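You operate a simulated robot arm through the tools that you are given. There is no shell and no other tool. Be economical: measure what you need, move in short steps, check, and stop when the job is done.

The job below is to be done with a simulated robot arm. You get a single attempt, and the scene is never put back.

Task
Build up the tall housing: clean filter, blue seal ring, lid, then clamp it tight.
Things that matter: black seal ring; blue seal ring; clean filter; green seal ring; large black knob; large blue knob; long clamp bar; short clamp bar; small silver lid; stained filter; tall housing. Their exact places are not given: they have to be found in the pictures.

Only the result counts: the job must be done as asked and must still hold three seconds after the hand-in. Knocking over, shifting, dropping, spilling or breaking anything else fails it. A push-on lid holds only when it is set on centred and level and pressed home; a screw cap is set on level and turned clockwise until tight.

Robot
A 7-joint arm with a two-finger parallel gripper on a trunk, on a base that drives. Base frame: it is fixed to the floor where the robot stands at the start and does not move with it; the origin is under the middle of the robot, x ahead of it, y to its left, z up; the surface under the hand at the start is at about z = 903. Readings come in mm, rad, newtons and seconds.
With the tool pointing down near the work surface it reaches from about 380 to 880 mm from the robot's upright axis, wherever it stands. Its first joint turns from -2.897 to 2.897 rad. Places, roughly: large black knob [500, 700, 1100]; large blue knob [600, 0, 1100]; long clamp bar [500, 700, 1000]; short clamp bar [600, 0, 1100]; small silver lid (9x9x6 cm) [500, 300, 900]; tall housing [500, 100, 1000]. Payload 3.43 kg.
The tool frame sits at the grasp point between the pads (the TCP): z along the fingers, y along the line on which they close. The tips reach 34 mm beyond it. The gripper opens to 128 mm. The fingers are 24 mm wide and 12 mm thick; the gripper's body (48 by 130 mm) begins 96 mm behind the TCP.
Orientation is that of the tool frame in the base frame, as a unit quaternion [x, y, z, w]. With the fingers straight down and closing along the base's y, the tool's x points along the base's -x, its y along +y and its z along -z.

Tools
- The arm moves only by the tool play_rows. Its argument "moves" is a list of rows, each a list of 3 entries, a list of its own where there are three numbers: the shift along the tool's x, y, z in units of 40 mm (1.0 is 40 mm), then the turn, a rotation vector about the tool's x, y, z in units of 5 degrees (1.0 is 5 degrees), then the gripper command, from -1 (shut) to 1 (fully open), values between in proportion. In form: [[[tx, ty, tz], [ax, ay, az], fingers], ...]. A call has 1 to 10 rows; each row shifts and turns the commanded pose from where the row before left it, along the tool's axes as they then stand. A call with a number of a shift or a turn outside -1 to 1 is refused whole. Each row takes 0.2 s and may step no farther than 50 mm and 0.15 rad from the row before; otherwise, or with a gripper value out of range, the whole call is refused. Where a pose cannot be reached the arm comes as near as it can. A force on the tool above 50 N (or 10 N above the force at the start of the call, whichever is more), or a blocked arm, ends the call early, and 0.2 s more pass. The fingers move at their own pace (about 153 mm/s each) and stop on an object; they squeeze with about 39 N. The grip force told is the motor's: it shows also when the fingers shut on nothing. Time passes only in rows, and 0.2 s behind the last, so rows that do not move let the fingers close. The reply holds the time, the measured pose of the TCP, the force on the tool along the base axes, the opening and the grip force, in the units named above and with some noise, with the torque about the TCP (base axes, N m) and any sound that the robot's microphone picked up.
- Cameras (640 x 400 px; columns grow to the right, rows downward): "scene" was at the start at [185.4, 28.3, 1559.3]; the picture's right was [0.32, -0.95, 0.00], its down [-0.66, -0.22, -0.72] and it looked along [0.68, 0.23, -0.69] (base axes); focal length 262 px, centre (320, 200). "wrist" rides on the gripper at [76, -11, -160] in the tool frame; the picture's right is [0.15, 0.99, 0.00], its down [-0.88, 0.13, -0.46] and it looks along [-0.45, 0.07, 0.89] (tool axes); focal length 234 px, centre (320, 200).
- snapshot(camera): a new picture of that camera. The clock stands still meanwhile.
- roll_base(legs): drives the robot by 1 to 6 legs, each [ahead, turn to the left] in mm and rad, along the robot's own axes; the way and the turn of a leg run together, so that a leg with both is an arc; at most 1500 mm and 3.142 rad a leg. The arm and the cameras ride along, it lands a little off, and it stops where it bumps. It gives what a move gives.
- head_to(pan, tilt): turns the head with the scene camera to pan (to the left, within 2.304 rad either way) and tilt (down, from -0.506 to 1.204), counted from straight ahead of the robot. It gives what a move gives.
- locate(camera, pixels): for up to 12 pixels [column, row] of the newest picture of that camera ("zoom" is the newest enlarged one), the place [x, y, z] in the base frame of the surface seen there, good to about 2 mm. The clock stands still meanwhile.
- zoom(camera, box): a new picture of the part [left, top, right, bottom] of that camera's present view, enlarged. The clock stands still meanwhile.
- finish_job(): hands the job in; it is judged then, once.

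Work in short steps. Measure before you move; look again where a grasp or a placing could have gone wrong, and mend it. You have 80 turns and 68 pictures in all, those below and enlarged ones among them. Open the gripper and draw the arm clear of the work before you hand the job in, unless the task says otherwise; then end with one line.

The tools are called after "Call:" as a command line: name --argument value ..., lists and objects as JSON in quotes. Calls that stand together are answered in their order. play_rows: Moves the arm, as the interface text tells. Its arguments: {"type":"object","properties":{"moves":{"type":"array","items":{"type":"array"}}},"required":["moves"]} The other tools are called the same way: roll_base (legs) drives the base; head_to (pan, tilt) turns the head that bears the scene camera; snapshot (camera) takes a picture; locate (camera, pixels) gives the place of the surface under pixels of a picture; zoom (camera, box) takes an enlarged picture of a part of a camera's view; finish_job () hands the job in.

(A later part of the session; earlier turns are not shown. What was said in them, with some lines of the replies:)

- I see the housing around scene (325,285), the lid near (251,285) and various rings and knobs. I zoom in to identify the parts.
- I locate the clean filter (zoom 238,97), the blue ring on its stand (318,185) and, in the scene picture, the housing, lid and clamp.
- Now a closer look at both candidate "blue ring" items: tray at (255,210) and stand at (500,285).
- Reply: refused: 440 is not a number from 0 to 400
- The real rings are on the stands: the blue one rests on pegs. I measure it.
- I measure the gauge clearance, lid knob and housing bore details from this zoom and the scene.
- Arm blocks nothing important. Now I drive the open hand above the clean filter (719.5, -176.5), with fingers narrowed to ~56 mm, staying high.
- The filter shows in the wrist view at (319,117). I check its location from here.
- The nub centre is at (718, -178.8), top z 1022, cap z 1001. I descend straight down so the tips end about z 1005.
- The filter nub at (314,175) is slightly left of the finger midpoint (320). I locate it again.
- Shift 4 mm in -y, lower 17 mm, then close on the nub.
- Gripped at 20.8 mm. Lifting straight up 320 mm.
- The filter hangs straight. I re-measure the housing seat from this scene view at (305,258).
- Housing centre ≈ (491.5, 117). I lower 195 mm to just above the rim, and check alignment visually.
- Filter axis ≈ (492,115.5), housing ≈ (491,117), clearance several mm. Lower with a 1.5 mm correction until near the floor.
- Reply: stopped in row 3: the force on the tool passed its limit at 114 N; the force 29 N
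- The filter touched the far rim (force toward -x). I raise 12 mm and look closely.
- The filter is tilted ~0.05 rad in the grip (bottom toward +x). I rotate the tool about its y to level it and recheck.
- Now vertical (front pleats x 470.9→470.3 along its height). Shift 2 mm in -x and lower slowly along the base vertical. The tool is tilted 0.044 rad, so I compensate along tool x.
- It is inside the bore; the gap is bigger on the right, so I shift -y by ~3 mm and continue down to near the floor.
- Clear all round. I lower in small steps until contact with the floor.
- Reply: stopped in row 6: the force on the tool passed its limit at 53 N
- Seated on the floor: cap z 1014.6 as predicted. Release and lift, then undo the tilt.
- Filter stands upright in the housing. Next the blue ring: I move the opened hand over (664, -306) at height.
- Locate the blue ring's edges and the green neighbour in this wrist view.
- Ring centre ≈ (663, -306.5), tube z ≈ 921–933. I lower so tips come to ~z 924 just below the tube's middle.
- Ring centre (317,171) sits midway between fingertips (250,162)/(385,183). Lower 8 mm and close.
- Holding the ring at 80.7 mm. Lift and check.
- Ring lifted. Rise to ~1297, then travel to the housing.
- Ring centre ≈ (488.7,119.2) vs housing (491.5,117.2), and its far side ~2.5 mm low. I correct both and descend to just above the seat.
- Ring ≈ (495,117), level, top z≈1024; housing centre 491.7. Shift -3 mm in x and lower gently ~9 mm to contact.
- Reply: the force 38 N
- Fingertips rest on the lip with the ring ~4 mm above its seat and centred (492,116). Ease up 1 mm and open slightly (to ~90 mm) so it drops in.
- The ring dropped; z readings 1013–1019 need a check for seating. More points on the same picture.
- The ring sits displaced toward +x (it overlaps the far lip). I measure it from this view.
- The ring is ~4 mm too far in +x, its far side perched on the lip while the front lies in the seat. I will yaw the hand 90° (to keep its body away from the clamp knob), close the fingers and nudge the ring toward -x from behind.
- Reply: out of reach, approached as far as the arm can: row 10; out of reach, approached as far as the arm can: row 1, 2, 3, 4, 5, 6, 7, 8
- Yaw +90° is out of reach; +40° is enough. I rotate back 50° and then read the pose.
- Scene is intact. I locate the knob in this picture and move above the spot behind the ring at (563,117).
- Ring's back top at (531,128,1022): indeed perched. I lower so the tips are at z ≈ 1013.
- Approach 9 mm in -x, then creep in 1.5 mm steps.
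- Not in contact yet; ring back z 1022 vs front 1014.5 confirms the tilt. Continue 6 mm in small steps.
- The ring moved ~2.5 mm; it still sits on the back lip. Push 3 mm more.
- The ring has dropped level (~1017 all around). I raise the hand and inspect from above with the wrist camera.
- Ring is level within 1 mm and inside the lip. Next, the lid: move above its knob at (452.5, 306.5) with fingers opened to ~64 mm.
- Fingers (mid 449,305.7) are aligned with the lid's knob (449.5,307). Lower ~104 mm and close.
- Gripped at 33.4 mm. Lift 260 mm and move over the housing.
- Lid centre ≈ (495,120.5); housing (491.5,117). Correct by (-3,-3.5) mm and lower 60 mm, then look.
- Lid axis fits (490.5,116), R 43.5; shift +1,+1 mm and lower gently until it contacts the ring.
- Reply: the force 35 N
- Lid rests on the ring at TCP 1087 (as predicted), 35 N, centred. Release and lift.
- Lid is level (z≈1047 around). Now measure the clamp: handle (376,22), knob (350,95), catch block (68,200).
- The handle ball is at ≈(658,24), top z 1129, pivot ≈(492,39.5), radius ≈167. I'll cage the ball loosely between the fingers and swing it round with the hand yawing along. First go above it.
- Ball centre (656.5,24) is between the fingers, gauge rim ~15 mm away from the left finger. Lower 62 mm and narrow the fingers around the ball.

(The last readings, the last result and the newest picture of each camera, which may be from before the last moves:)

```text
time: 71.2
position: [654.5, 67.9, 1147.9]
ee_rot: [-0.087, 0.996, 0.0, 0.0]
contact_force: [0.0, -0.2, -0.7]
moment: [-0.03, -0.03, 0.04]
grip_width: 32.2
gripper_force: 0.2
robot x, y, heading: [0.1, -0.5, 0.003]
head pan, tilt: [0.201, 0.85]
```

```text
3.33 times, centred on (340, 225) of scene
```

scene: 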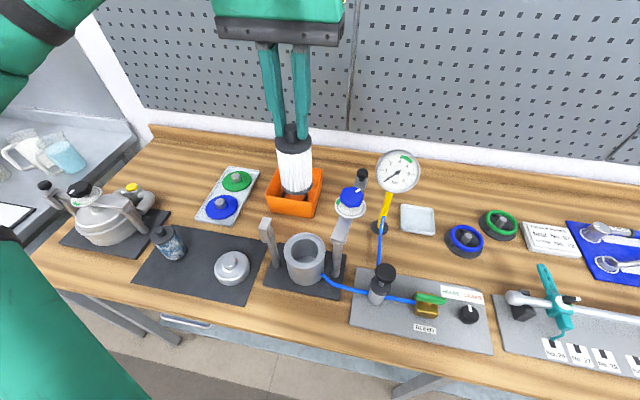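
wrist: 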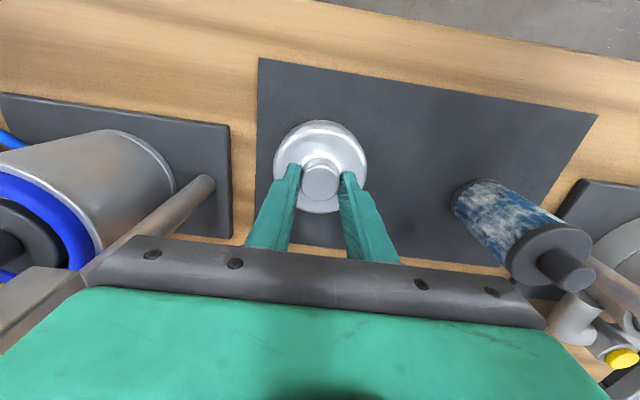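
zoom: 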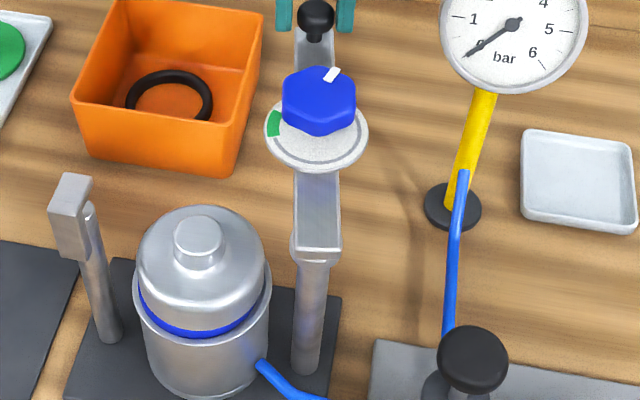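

The bar follows nicely. Continue the swing by 10 + 3 rows.

Call:
play_rows --moves '[[[0.0159, 0.3639, 0], [0, 0, -1], -0.5], [[0.0159, 0.3639, 0], [0, 0, -1], -0.5], [[0.0159, 0.3639, 0], [0, 0, -1], -0.5], [[0.0159, 0.3639, 0], [0, 0, -1], -0.5], [[0.0159, 0.3639, 0], [0, 0, -1], -0.5], [[0.0159, 0.3639, 0], [0, 0, -1], -0.5], [[0.0159, 0.3639, 0], [0, 0, -1], -0.5], [[0.0159, 0.3639, 0], [0, 0, -1], -0.5], [[0.0159, 0.3639, 0], [0, 0, -1], -0.5], [[0.0159, 0.3639, 0], [0, 0, -1], -0.5]]'

Call:
play_rows --moves '[[[0.0159, 0.3639, 0], [0, 0, -1], -0.5], [[0.0159, 0.3639, 0], [0, 0, -1], -0.5], [[0, 0, 0], [0, 0, 0], -0.5]]'

Call:
zoom --camera "scene" --box '[230, 165, 390, 285]'

```text
time: 73.4
position: [576.2, 182.4, 1148.5]
ee_rot: [-0.5, 0.866, 0.0, 0.0]
contact_force: [-0.4, 0.6, -0.6]
moment: [0.02, 0.04, 0.02]
grip_width: 31.8
gripper_force: 0.1
robot x, y, heading: [-0.5, -0.5, -0.006]
head pan, tilt: [0.201, 0.85]
```

```text
time: 74.2
position: [549.2, 194.1, 1148.8]
ee_rot: [-0.574, 0.819, 0.0, -0.001]
contact_force: [-0.4, -0.8, 0.2]
moment: [0.0, 0.03, -0.02]
grip_width: 32.2
gripper_force: 0.0
robot x, y, heading: [0.6, 1.6, -0.001]
head pan, tilt: [0.201, 0.85]
```

```text
3.33 times, centred on (310, 225) of scene
```

zoom: 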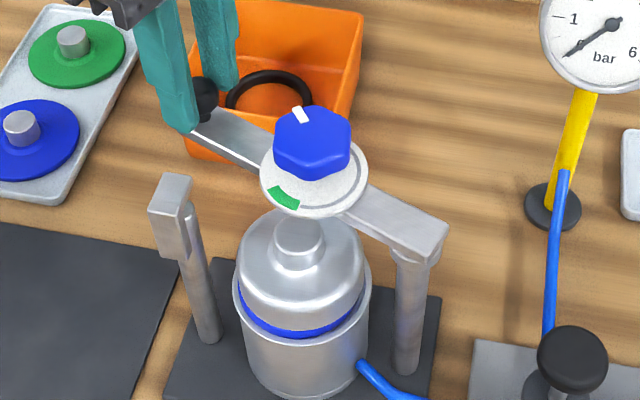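

Bar at ~70°. Continue 4 rows, watching the force.

Call:
play_rows --moves '[[[0.0159, 0.3639, 0], [0, 0, -1], -0.5], [[0.0159, 0.3639, 0], [0, 0, -1], -0.5], [[0.0159, 0.3639, 0], [0, 0, -1], -0.5], [[0.008, 0.182, 0], [0, 0, -0.5], -0.5], [[0, 0, 0], [0, 0, 0], -0.5]]'

Call:
zoom --camera "scene" --box '[230, 165, 390, 285]'

Call:
locate --camera "zoom" --pixels '[[281, 160], [285, 145], [155, 190], [190, 165], [410, 225], [200, 200], [230, 205], [235, 190], [310, 240]]'

```text
time: 75.4
position: [498.4, 205.5, 1149.8]
ee_rot: [-0.692, 0.722, 0.0, 0.001]
contact_force: [-2.4, 0.5, -0.5]
moment: [0.02, 0.1, 0.01]
grip_width: 33.5
gripper_force: 1.9
robot x, y, heading: [2.2, -0.2, -0.0]
head pan, tilt: [0.201, 0.85]
```

```text
3.33 times, centred on (310, 225) of scene
```

zoom: 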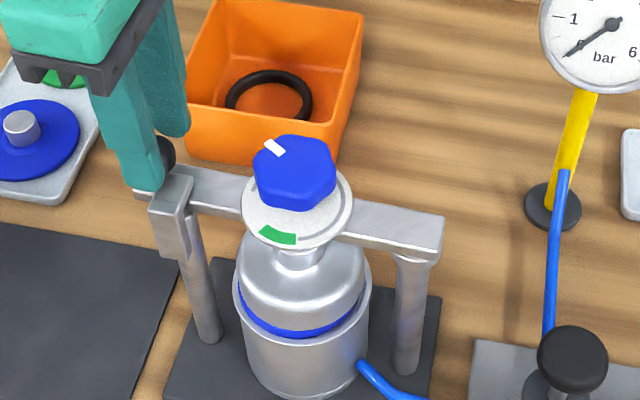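

```text
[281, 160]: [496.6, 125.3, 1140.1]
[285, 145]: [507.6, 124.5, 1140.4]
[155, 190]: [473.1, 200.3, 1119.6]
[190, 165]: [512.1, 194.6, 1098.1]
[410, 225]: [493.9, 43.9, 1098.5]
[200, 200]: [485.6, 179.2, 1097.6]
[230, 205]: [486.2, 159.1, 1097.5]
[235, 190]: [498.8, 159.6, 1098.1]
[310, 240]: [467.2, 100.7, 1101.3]
```

The bar has entered the catch; slight resistance (-2.4 N). Push a few mm more to find the stop.

Call:
play_rows --moves '[[[0.002, 0.07, 0], [0, 0, 0], -0.5], [[0.002, 0.07, 0], [0, 0, 0], -0.5], [[0.002, 0.07, 0], [0, 0, 0], -0.5], [[0, 0, 0], [0, 0, 0], -0.5]]'

```text
time: 76.4
position: [490.6, 204.6, 1149.2]
ee_rot: [-0.691, 0.723, 0.001, 0.0]
contact_force: [0.1, 0.0, 0.4]
moment: [0.01, -0.02, -0.01]
grip_width: 32.0
gripper_force: 0.0
robot x, y, heading: [-2.2, -0.6, 0.0]
head pan, tilt: [0.201, 0.85]
```

Still moving freely. Continue in 2 mm steps until the stop.

Call:
play_rows --moves '[[[0, 0.06, 0], [0, 0, 0], -0.5], [[0, 0.06, 0], [0, 0, 0], -0.5], [[0, 0.06, 0], [0, 0, 0], -0.5], [[0, 0, 0], [0, 0, 0], -0.5]]'

Call:
zoom --camera "scene" --box '[240, 180, 370, 280]'

Call:
locate --camera "zoom" --pixels '[[250, 120], [280, 160], [480, 210], [250, 185], [200, 190], [120, 180], [270, 235], [320, 215]]'

```text
time: 77.4
position: [484.7, 206.7, 1149.6]
ee_rot: [-0.692, 0.722, -0.001, 0.0]
contact_force: [12.4, -5.0, 3.8]
moment: [-0.13, -0.44, -0.15]
grip_width: 39.3
gripper_force: 6.6
robot x, y, heading: [1.6, -0.2, 0.004]
head pan, tilt: [0.201, 0.85]
```

```text
4.00 times, centred on (305, 230) of scene
```

zoom: 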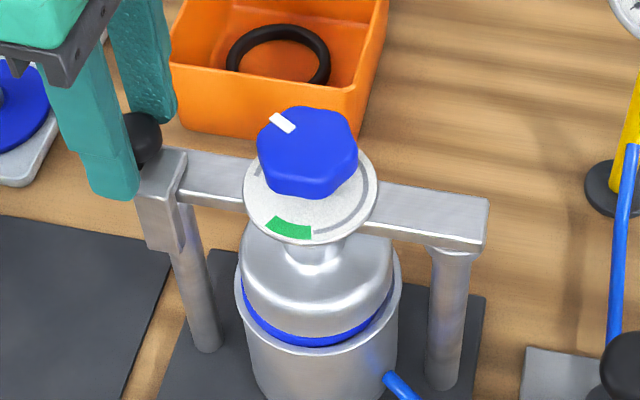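

```text
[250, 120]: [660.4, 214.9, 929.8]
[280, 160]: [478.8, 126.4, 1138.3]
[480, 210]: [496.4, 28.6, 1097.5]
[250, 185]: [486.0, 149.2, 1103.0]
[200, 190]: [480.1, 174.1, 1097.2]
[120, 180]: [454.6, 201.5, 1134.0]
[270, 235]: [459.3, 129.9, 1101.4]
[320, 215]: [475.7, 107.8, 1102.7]
```

The bar is against the stop (12 N). I locate the knob's centre, mark and green sector on this picture, then open and lift off.

Call:
locate --camera "zoom" --pixels '[[308, 135], [281, 123], [262, 145], [352, 150], [305, 110], [300, 170], [345, 130], [290, 228], [368, 195], [250, 205], [310, 240], [275, 122]]'

Call:
play_rows --moves '[[[0, -0.1, 0], [0, 0, 0], -0.3], [[0, 0, 0], [0, 0, 0], -0.2], [[0, 0, -0.5], [0, 0, 0], -0.2], [[0, 0, -1], [0, 0, 0], 0], [[0, 0, -1], [0, 0, 0], 0.2], [[0, 0, 0], [0, 0, 0], 0.2]]'

```text
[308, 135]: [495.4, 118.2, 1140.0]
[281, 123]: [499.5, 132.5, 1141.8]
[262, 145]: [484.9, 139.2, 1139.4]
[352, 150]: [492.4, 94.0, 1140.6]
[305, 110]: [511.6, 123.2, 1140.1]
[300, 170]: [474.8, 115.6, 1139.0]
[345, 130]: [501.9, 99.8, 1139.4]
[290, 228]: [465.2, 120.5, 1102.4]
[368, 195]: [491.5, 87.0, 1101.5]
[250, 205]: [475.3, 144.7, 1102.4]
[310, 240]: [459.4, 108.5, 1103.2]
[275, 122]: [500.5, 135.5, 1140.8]
```

```text
time: 78.8
position: [486.6, 203.5, 1247.8]
ee_rot: [-0.691, 0.723, 0.0, 0.0]
contact_force: [-0.1, 0.8, -0.5]
moment: [0.0, 0.01, 0.0]
grip_width: 76.9
gripper_force: 0.1
robot x, y, heading: [-2.4, 0.0, -0.0]
head pan, tilt: [0.201, 0.85]
```

Bar is home; knob centre ≈ (492.5,117), mark at ~66°, green sector at ~174°, so ~250° clockwise is needed. I move above the knob and wind the hand back (counter-clockwise) for a long stroke.

Call:
play_rows --moves '[[[0.718, -0.081, 0], [0, 0, 0], 0.1], [[0.718, -0.081, 0], [0, 0, 0], 0.1], [[0.718, -0.081, 0], [0, 0, 0], 0.1], [[0, 0, 0], [0, 0, -1], 0.1], [[0, 0, 0], [0, 0, -1], 0.1], [[0, 0, 0], [0, 0, -1], 0.1], [[0, 0, 0], [0, 0, -1], 0.1], [[0, 0, 0], [0, 0, -1], 0.1], [[0, 0, 0], [0, 0, -1], 0.1], [[0, 0, 0], [0, 0, -1], 0.1]]'

Call:
play_rows --moves '[[[0, 0, 0], [0, 0, -1], 0.1], [[0, 0, 0], [0, 0, -1], 0.1], [[0, 0, 0], [0, 0, -1], 0.1], [[0, 0, 0], [0, 0, -1], 0.1], [[0, 0, 0], [0, 0, -1], 0.1], [[0, 0, 0], [0, 0, -1], 0.1], [[0, 0, 0], [0, 0, -1], 0.1], [[0, 0, 0], [0, 0, -1], 0.1], [[0, 0, 0], [0, 0, -1], 0.1], [[0, 0, 0], [0, 0, -1], 0.1]]'

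```text
time: 81.0
position: [492.3, 119.1, 1248.7]
ee_rot: [0.877, -0.481, 0.0, 0.0]
contact_force: [-0.2, 0.4, 0.4]
moment: [0.02, -0.02, 0.02]
grip_width: 70.3
gripper_force: 0.1
robot x, y, heading: [0.8, -2.3, -0.001]
head pan, tilt: [0.201, 0.85]
```

```text
time: 83.2
position: [491.7, 120.7, 1249.7]
ee_rot: [0.998, -0.066, 0.0, 0.0]
contact_force: [0.1, 0.5, 0.7]
moment: [-0.02, 0.01, 0.01]
grip_width: 70.4
gripper_force: 0.0
robot x, y, heading: [-0.5, -1.5, 0.0]
head pan, tilt: [0.201, 0.85]
```

No limit met so far (yaw -172°). Seven more rows back to about -207°.

Call:
play_rows --moves '[[[0, 0, 0], [0, 0, -1], 0.1], [[0, 0, 0], [0, 0, -1], 0.1], [[0, 0, 0], [0, 0, -1], 0.1], [[0, 0, 0], [0, 0, -1], 0.1], [[0, 0, 0], [0, 0, -1], 0.1], [[0, 0, 0], [0, 0, -1], 0.1], [[0, 0, 0], [0, 0, -1], 0.1], [[0, 0, 0], [0, 0, 0], 0.1]]'

Call:
zoom --camera "wrist" --box '[220, 90, 420, 220]'

```text
time: 85.0
position: [492.2, 117.3, 1239.2]
ee_rot: [0.971, 0.237, -0.009, 0.018]
contact_force: [-0.3, 0.1, 0.7]
moment: [0.0, -0.03, 0.04]
grip_width: 70.2
gripper_force: 0.1
robot x, y, heading: [-1.1, 0.0, -0.002]
head pan, tilt: [0.201, 0.85]
```

```text
3.08 times, centred on (320, 155) of wrist
```

zoom: 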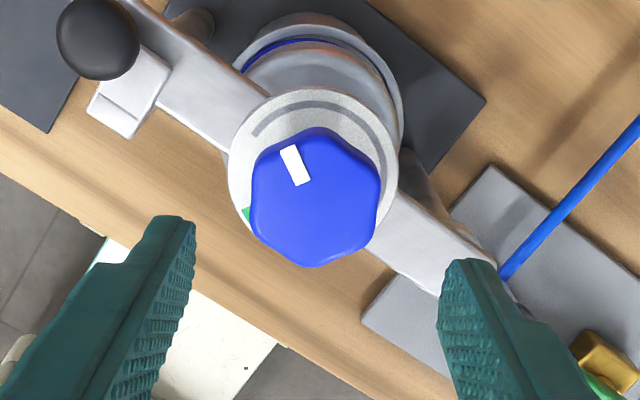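

A small tilt appeared (joint limit), so I turn forward 2 rows (10°) to relieve it and check the pose.

Call:
play_rows --moves '[[[0, 0, 0], [0, 0, 1], 0.1], [[0, 0, 0], [0, 0, 1], 0.1], [[0, 0, 0], [0, 0, 0], 0.1]]'

Call:
locate --camera "zoom" --pixels '[[316, 198], [255, 195], [378, 195], [318, 132], [310, 262], [293, 165], [247, 215], [312, 92]]'

```text
time: 85.8
position: [492.6, 118.4, 1244.7]
ee_rot: [0.988, 0.151, -0.004, 0.009]
contact_force: [-0.1, -0.4, 0.1]
moment: [-0.06, 0.01, -0.01]
grip_width: 70.5
gripper_force: 0.1
robot x, y, heading: [-1.7, -2.0, -0.0]
head pan, tilt: [0.201, 0.85]
```

```text
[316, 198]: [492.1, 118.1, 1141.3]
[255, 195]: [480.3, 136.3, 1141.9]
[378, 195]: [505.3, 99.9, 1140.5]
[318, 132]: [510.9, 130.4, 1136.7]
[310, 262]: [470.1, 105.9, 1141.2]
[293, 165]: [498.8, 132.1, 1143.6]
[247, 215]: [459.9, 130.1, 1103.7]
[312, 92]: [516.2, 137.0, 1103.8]
```

Knob centre (492,118) matches TCP. Turn 2 more rows forward while descending, stopping at z ≈1150 for a check.

Call:
play_rows --moves '[[[0, 0, 0], [0, 0, 1], 0.1], [[0, 0, 0], [0, 0, 1], 0.1], [[0, 0, 0.8], [0, 0, 0], 0.1], [[0, 0, 0.8], [0, 0, 0], 0.1], [[0, 0, 0.7], [0, 0, 0], 0], [[0, 0, 0], [0, 0, 0], 0]]'

```text
time: 87.2
position: [494.0, 120.1, 1157.3]
ee_rot: [0.998, 0.065, 0.0, 0.0]
contact_force: [-0.3, -0.4, -0.7]
moment: [-0.01, -0.01, -0.02]
grip_width: 63.9
gripper_force: 0.0
robot x, y, heading: [0.1, -0.2, 0.001]
head pan, tilt: [0.201, 0.85]
```

Level again. Lower 10 mm with a ~1.5 mm correction and close on the knob.

Call:
play_rows --moves '[[[-0.03, 0.034, 0.25], [0, 0, 0], 0], [[0, 0, 0], [0, 0, 0], 0], [[0, 0, 0], [0, 0, 0], -0.4], [[0, 0, 0], [0, 0, 0], -0.5], [[0, 0, 0], [0, 0, 0], -0.5]]'

Call:
play_rows --moves '[[[0, 0, 0], [0, 0, 1], -0.5], [[0, 0, 0], [0, 0, 1], -0.5], [[0, 0, 0], [0, 0, 1], -0.5], [[0, 0, 0], [0, 0, 1], -0.5], [[0, 0, 0], [0, 0, 1], -0.5], [[0, 0, 0], [0, 0, 1], -0.5], [[0, 0, 0], [0, 0, 0], -0.5]]'

Call:
zoom --camera "scene" --box '[240, 180, 370, 280]'

```text
time: 88.4
position: [492.1, 115.9, 1146.6]
ee_rot: [0.998, 0.064, 0.0, 0.001]
contact_force: [2.2, -22.6, -5.9]
moment: [-0.59, -0.21, 0.06]
grip_width: 48.9
gripper_force: 45.1
robot x, y, heading: [-2.8, -1.3, -0.003]
head pan, tilt: [0.201, 0.85]
```

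```text
time: 90.0
position: [491.7, 115.4, 1147.6]
ee_rot: [0.98, -0.197, 0.002, 0.001]
contact_force: [2.9, -40.4, 21.1]
moment: [-0.79, -0.04, 0.04]
grip_width: 49.0
gripper_force: 45.3
robot x, y, heading: [2.9, -0.8, 0.008]
head pan, tilt: [0.201, 0.85]
```

```text
4.00 times, centred on (305, 230) of scene
```

zoom: 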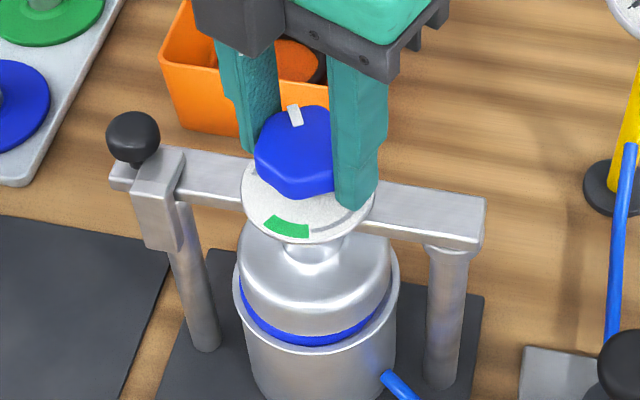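

The knob turns with the hand, but there is a -40 N side load; I shift the hand 2.5 mm toward -y and 1 mm up to relieve it.

Call:
play_rows --moves '[[[0.024, 0.058, -0.025], [0, 0, 0], -0.5], [[0, 0, 0], [0, 0, 0], -0.5]]'

```text
time: 90.6
position: [491.4, 114.8, 1146.7]
ee_rot: [0.981, -0.196, -0.002, -0.002]
contact_force: [-4.9, -14.6, -6.9]
moment: [-1.24, -0.74, 0.04]
grip_width: 49.0
gripper_force: 45.3
robot x, y, heading: [-0.1, -3.3, -0.004]
head pan, tilt: [0.201, 0.85]
```

Better. Another 1 mm in -y and continue turning 8 rows.

Call:
play_rows --moves '[[[0.01, 0.023, 0], [0, 0, 1], -0.5], [[0, 0, 0], [0, 0, 1], -0.5], [[0, 0, 0], [0, 0, 1], -0.5], [[0, 0, 0], [0, 0, 1], -0.5], [[0, 0, 0], [0, 0, 1], -0.5], [[0, 0, 0], [0, 0, 1], -0.5], [[0, 0, 0], [0, 0, 1], -0.5], [[0, 0, 0], [0, 0, 1], -0.5], [[0, 0, 0], [0, 0, 0], -0.5]]'

```text
time: 92.6
position: [492.9, 113.8, 1146.3]
ee_rot: [0.854, -0.52, 0.0, 0.0]
contact_force: [-2.2, -17.8, -37.7]
moment: [0.22, 0.14, 0.1]
grip_width: 49.3
gripper_force: 45.0
robot x, y, heading: [-0.2, -1.8, -0.003]
head pan, tilt: [0.201, 0.85]
5 turns are left
```

The knob turns (70° so far, screw pulling down, so I follow it down slightly). With few turns left, I run the remaining long stroke of 160°, then open, lift and look.

Call:
play_rows --moves '[[[0.033, 0.017, 0.033], [0, 0, 0], -0.5], [[0, 0, 0.0035], [0, 0, 1], -0.5], [[0, 0, 0.0035], [0, 0, 1], -0.5], [[0, 0, 0.0035], [0, 0, 1], -0.5], [[0, 0, 0.0035], [0, 0, 1], -0.5], [[0, 0, 0.0035], [0, 0, 1], -0.5], [[0, 0, 0.0035], [0, 0, 1], -0.5], [[0, 0, 0.0035], [0, 0, 1], -0.5], [[0, 0, 0.0035], [0, 0, 1], -0.5]]'

Call:
play_rows --moves '[[[0, 0, 0.0035], [0, 0, 1], -0.5], [[0, 0, 0.0035], [0, 0, 1], -0.5], [[0, 0, 0.0035], [0, 0, 1], -0.5], [[0, 0, 0.0035], [0, 0, 1], -0.5], [[0, 0, 0.0035], [0, 0, 1], -0.5], [[0, 0, 0.0035], [0, 0, 1], -0.5], [[0, 0, 0.0035], [0, 0, 1], -0.5], [[0, 0, 0.0035], [0, 0, 1], -0.5]]'

Call:
play_rows --moves '[[[0, 0, 0.0035], [0, 0, 1], -0.5], [[0, 0, 0.0035], [0, 0, 1], -0.5], [[0, 0, 0.0035], [0, 0, 1], -0.5], [[0, 0, 0.0035], [0, 0, 1], -0.5], [[0, 0, 0.0035], [0, 0, 1], -0.5], [[0, 0, 0.0035], [0, 0, 1], -0.5], [[0, 0, 0.0035], [0, 0, 1], -0.5], [[0, 0, 0.0035], [0, 0, 1], -0.5]]'

Call:
play_rows --moves '[[[0, 0, 0.0035], [0, 0, 1], -0.5], [[0, 0, 0.0035], [0, 0, 1], -0.5], [[0, 0, 0.0035], [0, 0, 1], -0.5], [[0, 0, 0.0035], [0, 0, 1], -0.5], [[0, 0, 0.0035], [0, 0, 1], -0.5], [[0, 0, 0.0035], [0, 0, 1], -0.5], [[0, 0, 0.0035], [0, 0, 1], -0.5], [[0, 0, 0.0035], [0, 0, 1], -0.5]]'

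Call:
play_rows --moves '[[[0, 0, 0], [0, 0, 0], 0], [[0, 0, 0], [0, 0, 0], 0], [[0, 0, -0.7], [0, 0, 0], 0], [[0, 0, -1], [0, 0, 0], 0], [[0, 0, -1], [0, 0, 0], 0], [[0, 0, 0], [0, 0, 0], 0]]'

Call:
zoom --camera "scene" --box '[240, 180, 370, 280]'

```text
time: 94.6
position: [491.2, 113.9, 1145.8]
ee_rot: [-0.626, 0.78, 0.0, 0.001]
contact_force: [-5.9, 20.7, 19.1]
moment: [-0.31, 0.18, -0.03]
grip_width: 49.0
gripper_force: 44.8
robot x, y, heading: [2.8, 2.8, 0.005]
head pan, tilt: [0.201, 0.85]
```

```text
time: 96.4
position: [492.2, 113.8, 1144.4]
ee_rot: [-0.321, 0.947, 0.001, 0.001]
contact_force: [-1.7, 32.9, 17.2]
moment: [0.3, -0.06, 0.09]
grip_width: 49.1
gripper_force: 45.0
robot x, y, heading: [2.1, -4.0, -0.001]
head pan, tilt: [0.201, 0.85]
```

```text
time: 98.2
position: [491.5, 116.3, 1144.0]
ee_rot: [0.023, 1.0, 0.002, 0.001]
contact_force: [-1.9, 47.3, 6.8]
moment: [0.48, -0.22, 0.13]
grip_width: 49.0
gripper_force: 44.9
robot x, y, heading: [-1.4, 0.1, -0.001]
head pan, tilt: [0.201, 0.85]
```

```text
time: 100.0
position: [491.8, 115.7, 1143.2]
ee_rot: [0.362, 0.932, 0.001, 0.001]
contact_force: [11.1, 47.2, 13.9]
moment: [0.53, -0.43, 0.09]
grip_width: 48.8
gripper_force: 44.8
robot x, y, heading: [-0.3, 0.5, 0.003]
head pan, tilt: [0.201, 0.85]
```

```text
time: 101.4
position: [490.0, 112.5, 1251.8]
ee_rot: [0.362, 0.932, 0.0, 0.0]
contact_force: [0.0, 0.7, -0.1]
moment: [0.02, 0.02, 0.03]
grip_width: 63.9
gripper_force: 0.1
robot x, y, heading: [-1.8, 1.5, 0.002]
head pan, tilt: [0.201, 0.85]
```

```text
4.00 times, centred on (305, 230) of scene
4 turns are left
```

zoom: 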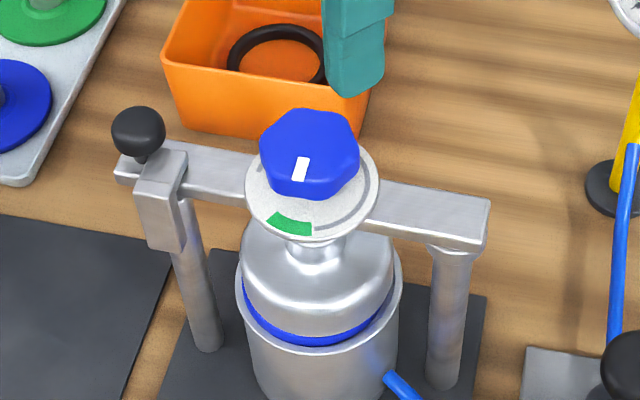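

The mark (301,168) now points toward the green sector (291,224). I measure both exactly.

Call:
locate --camera "zoom" --pixels '[[303, 159], [298, 178], [262, 150], [357, 158], [308, 110], [303, 196], [268, 222], [312, 231], [290, 224], [248, 195], [378, 190], [308, 238]]'

Call:
zoom --camera "scene" --box '[280, 195, 340, 250]'

```text
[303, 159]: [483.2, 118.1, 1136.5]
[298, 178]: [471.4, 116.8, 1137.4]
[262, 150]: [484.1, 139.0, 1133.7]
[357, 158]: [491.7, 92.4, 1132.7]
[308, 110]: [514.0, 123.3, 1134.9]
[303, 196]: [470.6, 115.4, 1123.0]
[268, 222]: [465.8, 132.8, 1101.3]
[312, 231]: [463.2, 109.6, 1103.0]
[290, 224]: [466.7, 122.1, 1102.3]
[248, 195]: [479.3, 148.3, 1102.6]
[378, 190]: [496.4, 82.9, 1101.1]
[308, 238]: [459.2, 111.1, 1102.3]
```

```text
7.27 times, centred on (310, 222) of scene
3 turns are left
```

zoom: 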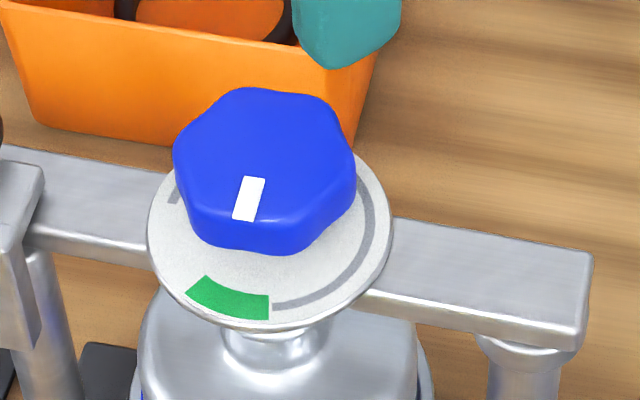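

The mark is in the green (≈184°, green spans 147–194°) but near its start; I regrip 60° back (same flats), turn ~12° more toward the middle, then release, lift clear and look.

Call:
play_rows --moves '[[[0, 0, 0], [0, 0, -1], 0], [[0, 0, 0], [0, 0, -1], 0], [[0, 0, 0], [0, 0, -1], 0], [[0, 0, 0], [0, 0, -1], 0], [[0, 0, 0], [0, 0, -1], 0], [[0, 0, 0], [0, 0, -1], 0], [[0, 0, 0], [0, 0, -1], 0], [[0, 0, 0], [0, 0, -1], 0], [[0, 0, 0], [0, 0, -1], 0], [[0, 0, 0], [0, 0, -1], 0]]'

Call:
play_rows --moves '[[[0, 0, 0], [0, 0, -1], 0], [[0, 0, 0], [0, 0, -1], 0], [[-0.074, 0.068, 0], [0, 0, 0], 0], [[0, 0, 0.9], [0, 0, 0], 0], [[0, 0, 0.9], [0, 0, 0], 0], [[0, 0, 0.87], [0, 0, 0], 0], [[0, 0, 0], [0, 0, 0], 0], [[0, 0, 0], [0, 0, 0], -0.4], [[0, 0, 0], [0, 0, 0], -0.5], [[0, 0, 0], [0, 0, 0], -0.5]]'

Call:
play_rows --moves '[[[0, 0, 0.0035], [0, 0, 0.8], -0.5], [[0, 0, 0.0035], [0, 0, 0.8], -0.5], [[0, 0, 0.0035], [0, 0, 0.8], -0.5], [[0, 0, 0], [0, 0, 0], -0.5]]'

Call:
play_rows --moves '[[[0, 0, 0], [0, 0, 0], 0], [[0, 0, 0], [0, 0, 0], 0], [[0, 0, -0.7], [0, 0, 0], 0], [[0, 0, -1], [0, 0, 0], 0], [[0, 0, -1], [0, 0, 0], 0], [[0, 0, -1], [0, 0, 0], 0], [[0, 0, 0], [0, 0, 0], 0]]'

Call:
zoom --camera "scene" --box '[255, 190, 355, 290]'

```text
time: 103.6
position: [493.0, 113.0, 1251.9]
ee_rot: [-0.066, 0.998, 0.0, -0.001]
contact_force: [-0.1, 0.2, -0.4]
moment: [0.03, -0.05, 0.0]
grip_width: 64.1
gripper_force: 0.1
robot x, y, heading: [1.4, -0.9, -0.001]
head pan, tilt: [0.201, 0.85]
```

```text
time: 105.8
position: [495.4, 117.4, 1144.1]
ee_rot: [-0.152, 0.988, 0.001, -0.001]
contact_force: [-4.2, -6.6, -6.4]
moment: [0.45, 1.15, 0.14]
grip_width: 49.1
gripper_force: 45.2
robot x, y, heading: [-2.2, -3.7, -0.004]
head pan, tilt: [0.201, 0.85]
```

```text
time: 106.8
position: [495.8, 116.1, 1143.6]
ee_rot: [-0.045, 0.999, 0.0, -0.001]
contact_force: [5.0, -15.3, -39.1]
moment: [-0.04, -0.82, 0.02]
grip_width: 49.1
gripper_force: 45.6
robot x, y, heading: [-2.4, -1.2, -0.003]
head pan, tilt: [0.201, 0.85]
```

```text
time: 108.4
position: [493.3, 116.0, 1292.0]
ee_rot: [-0.047, 0.999, 0.0, -0.001]
contact_force: [0.2, -1.0, 0.6]
moment: [-0.04, 0.0, -0.01]
grip_width: 64.0
gripper_force: 0.1
robot x, y, heading: [-1.6, 1.5, -0.0]
head pan, tilt: [0.201, 0.85]
```

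```text
4.00 times, centred on (305, 240) of scene
2 turns are left
```

zoom: 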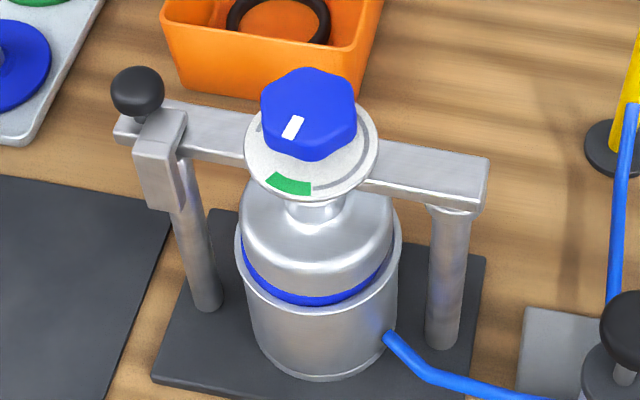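

The mark (293,127) now points at the middle of the green sector (289,185). The lid is level, the bar is in its catch, and the hand is open and clear, so I hand in.

Call:
finish_job

```text
The job is handed in.
```

The tall housing is built up with the clean filter, blue seal ring and lid. The short clamp bar is swung into its catch and its blue knob is turned clockwise until the mark sits in the green. I handed the job in, but no verdict came back.
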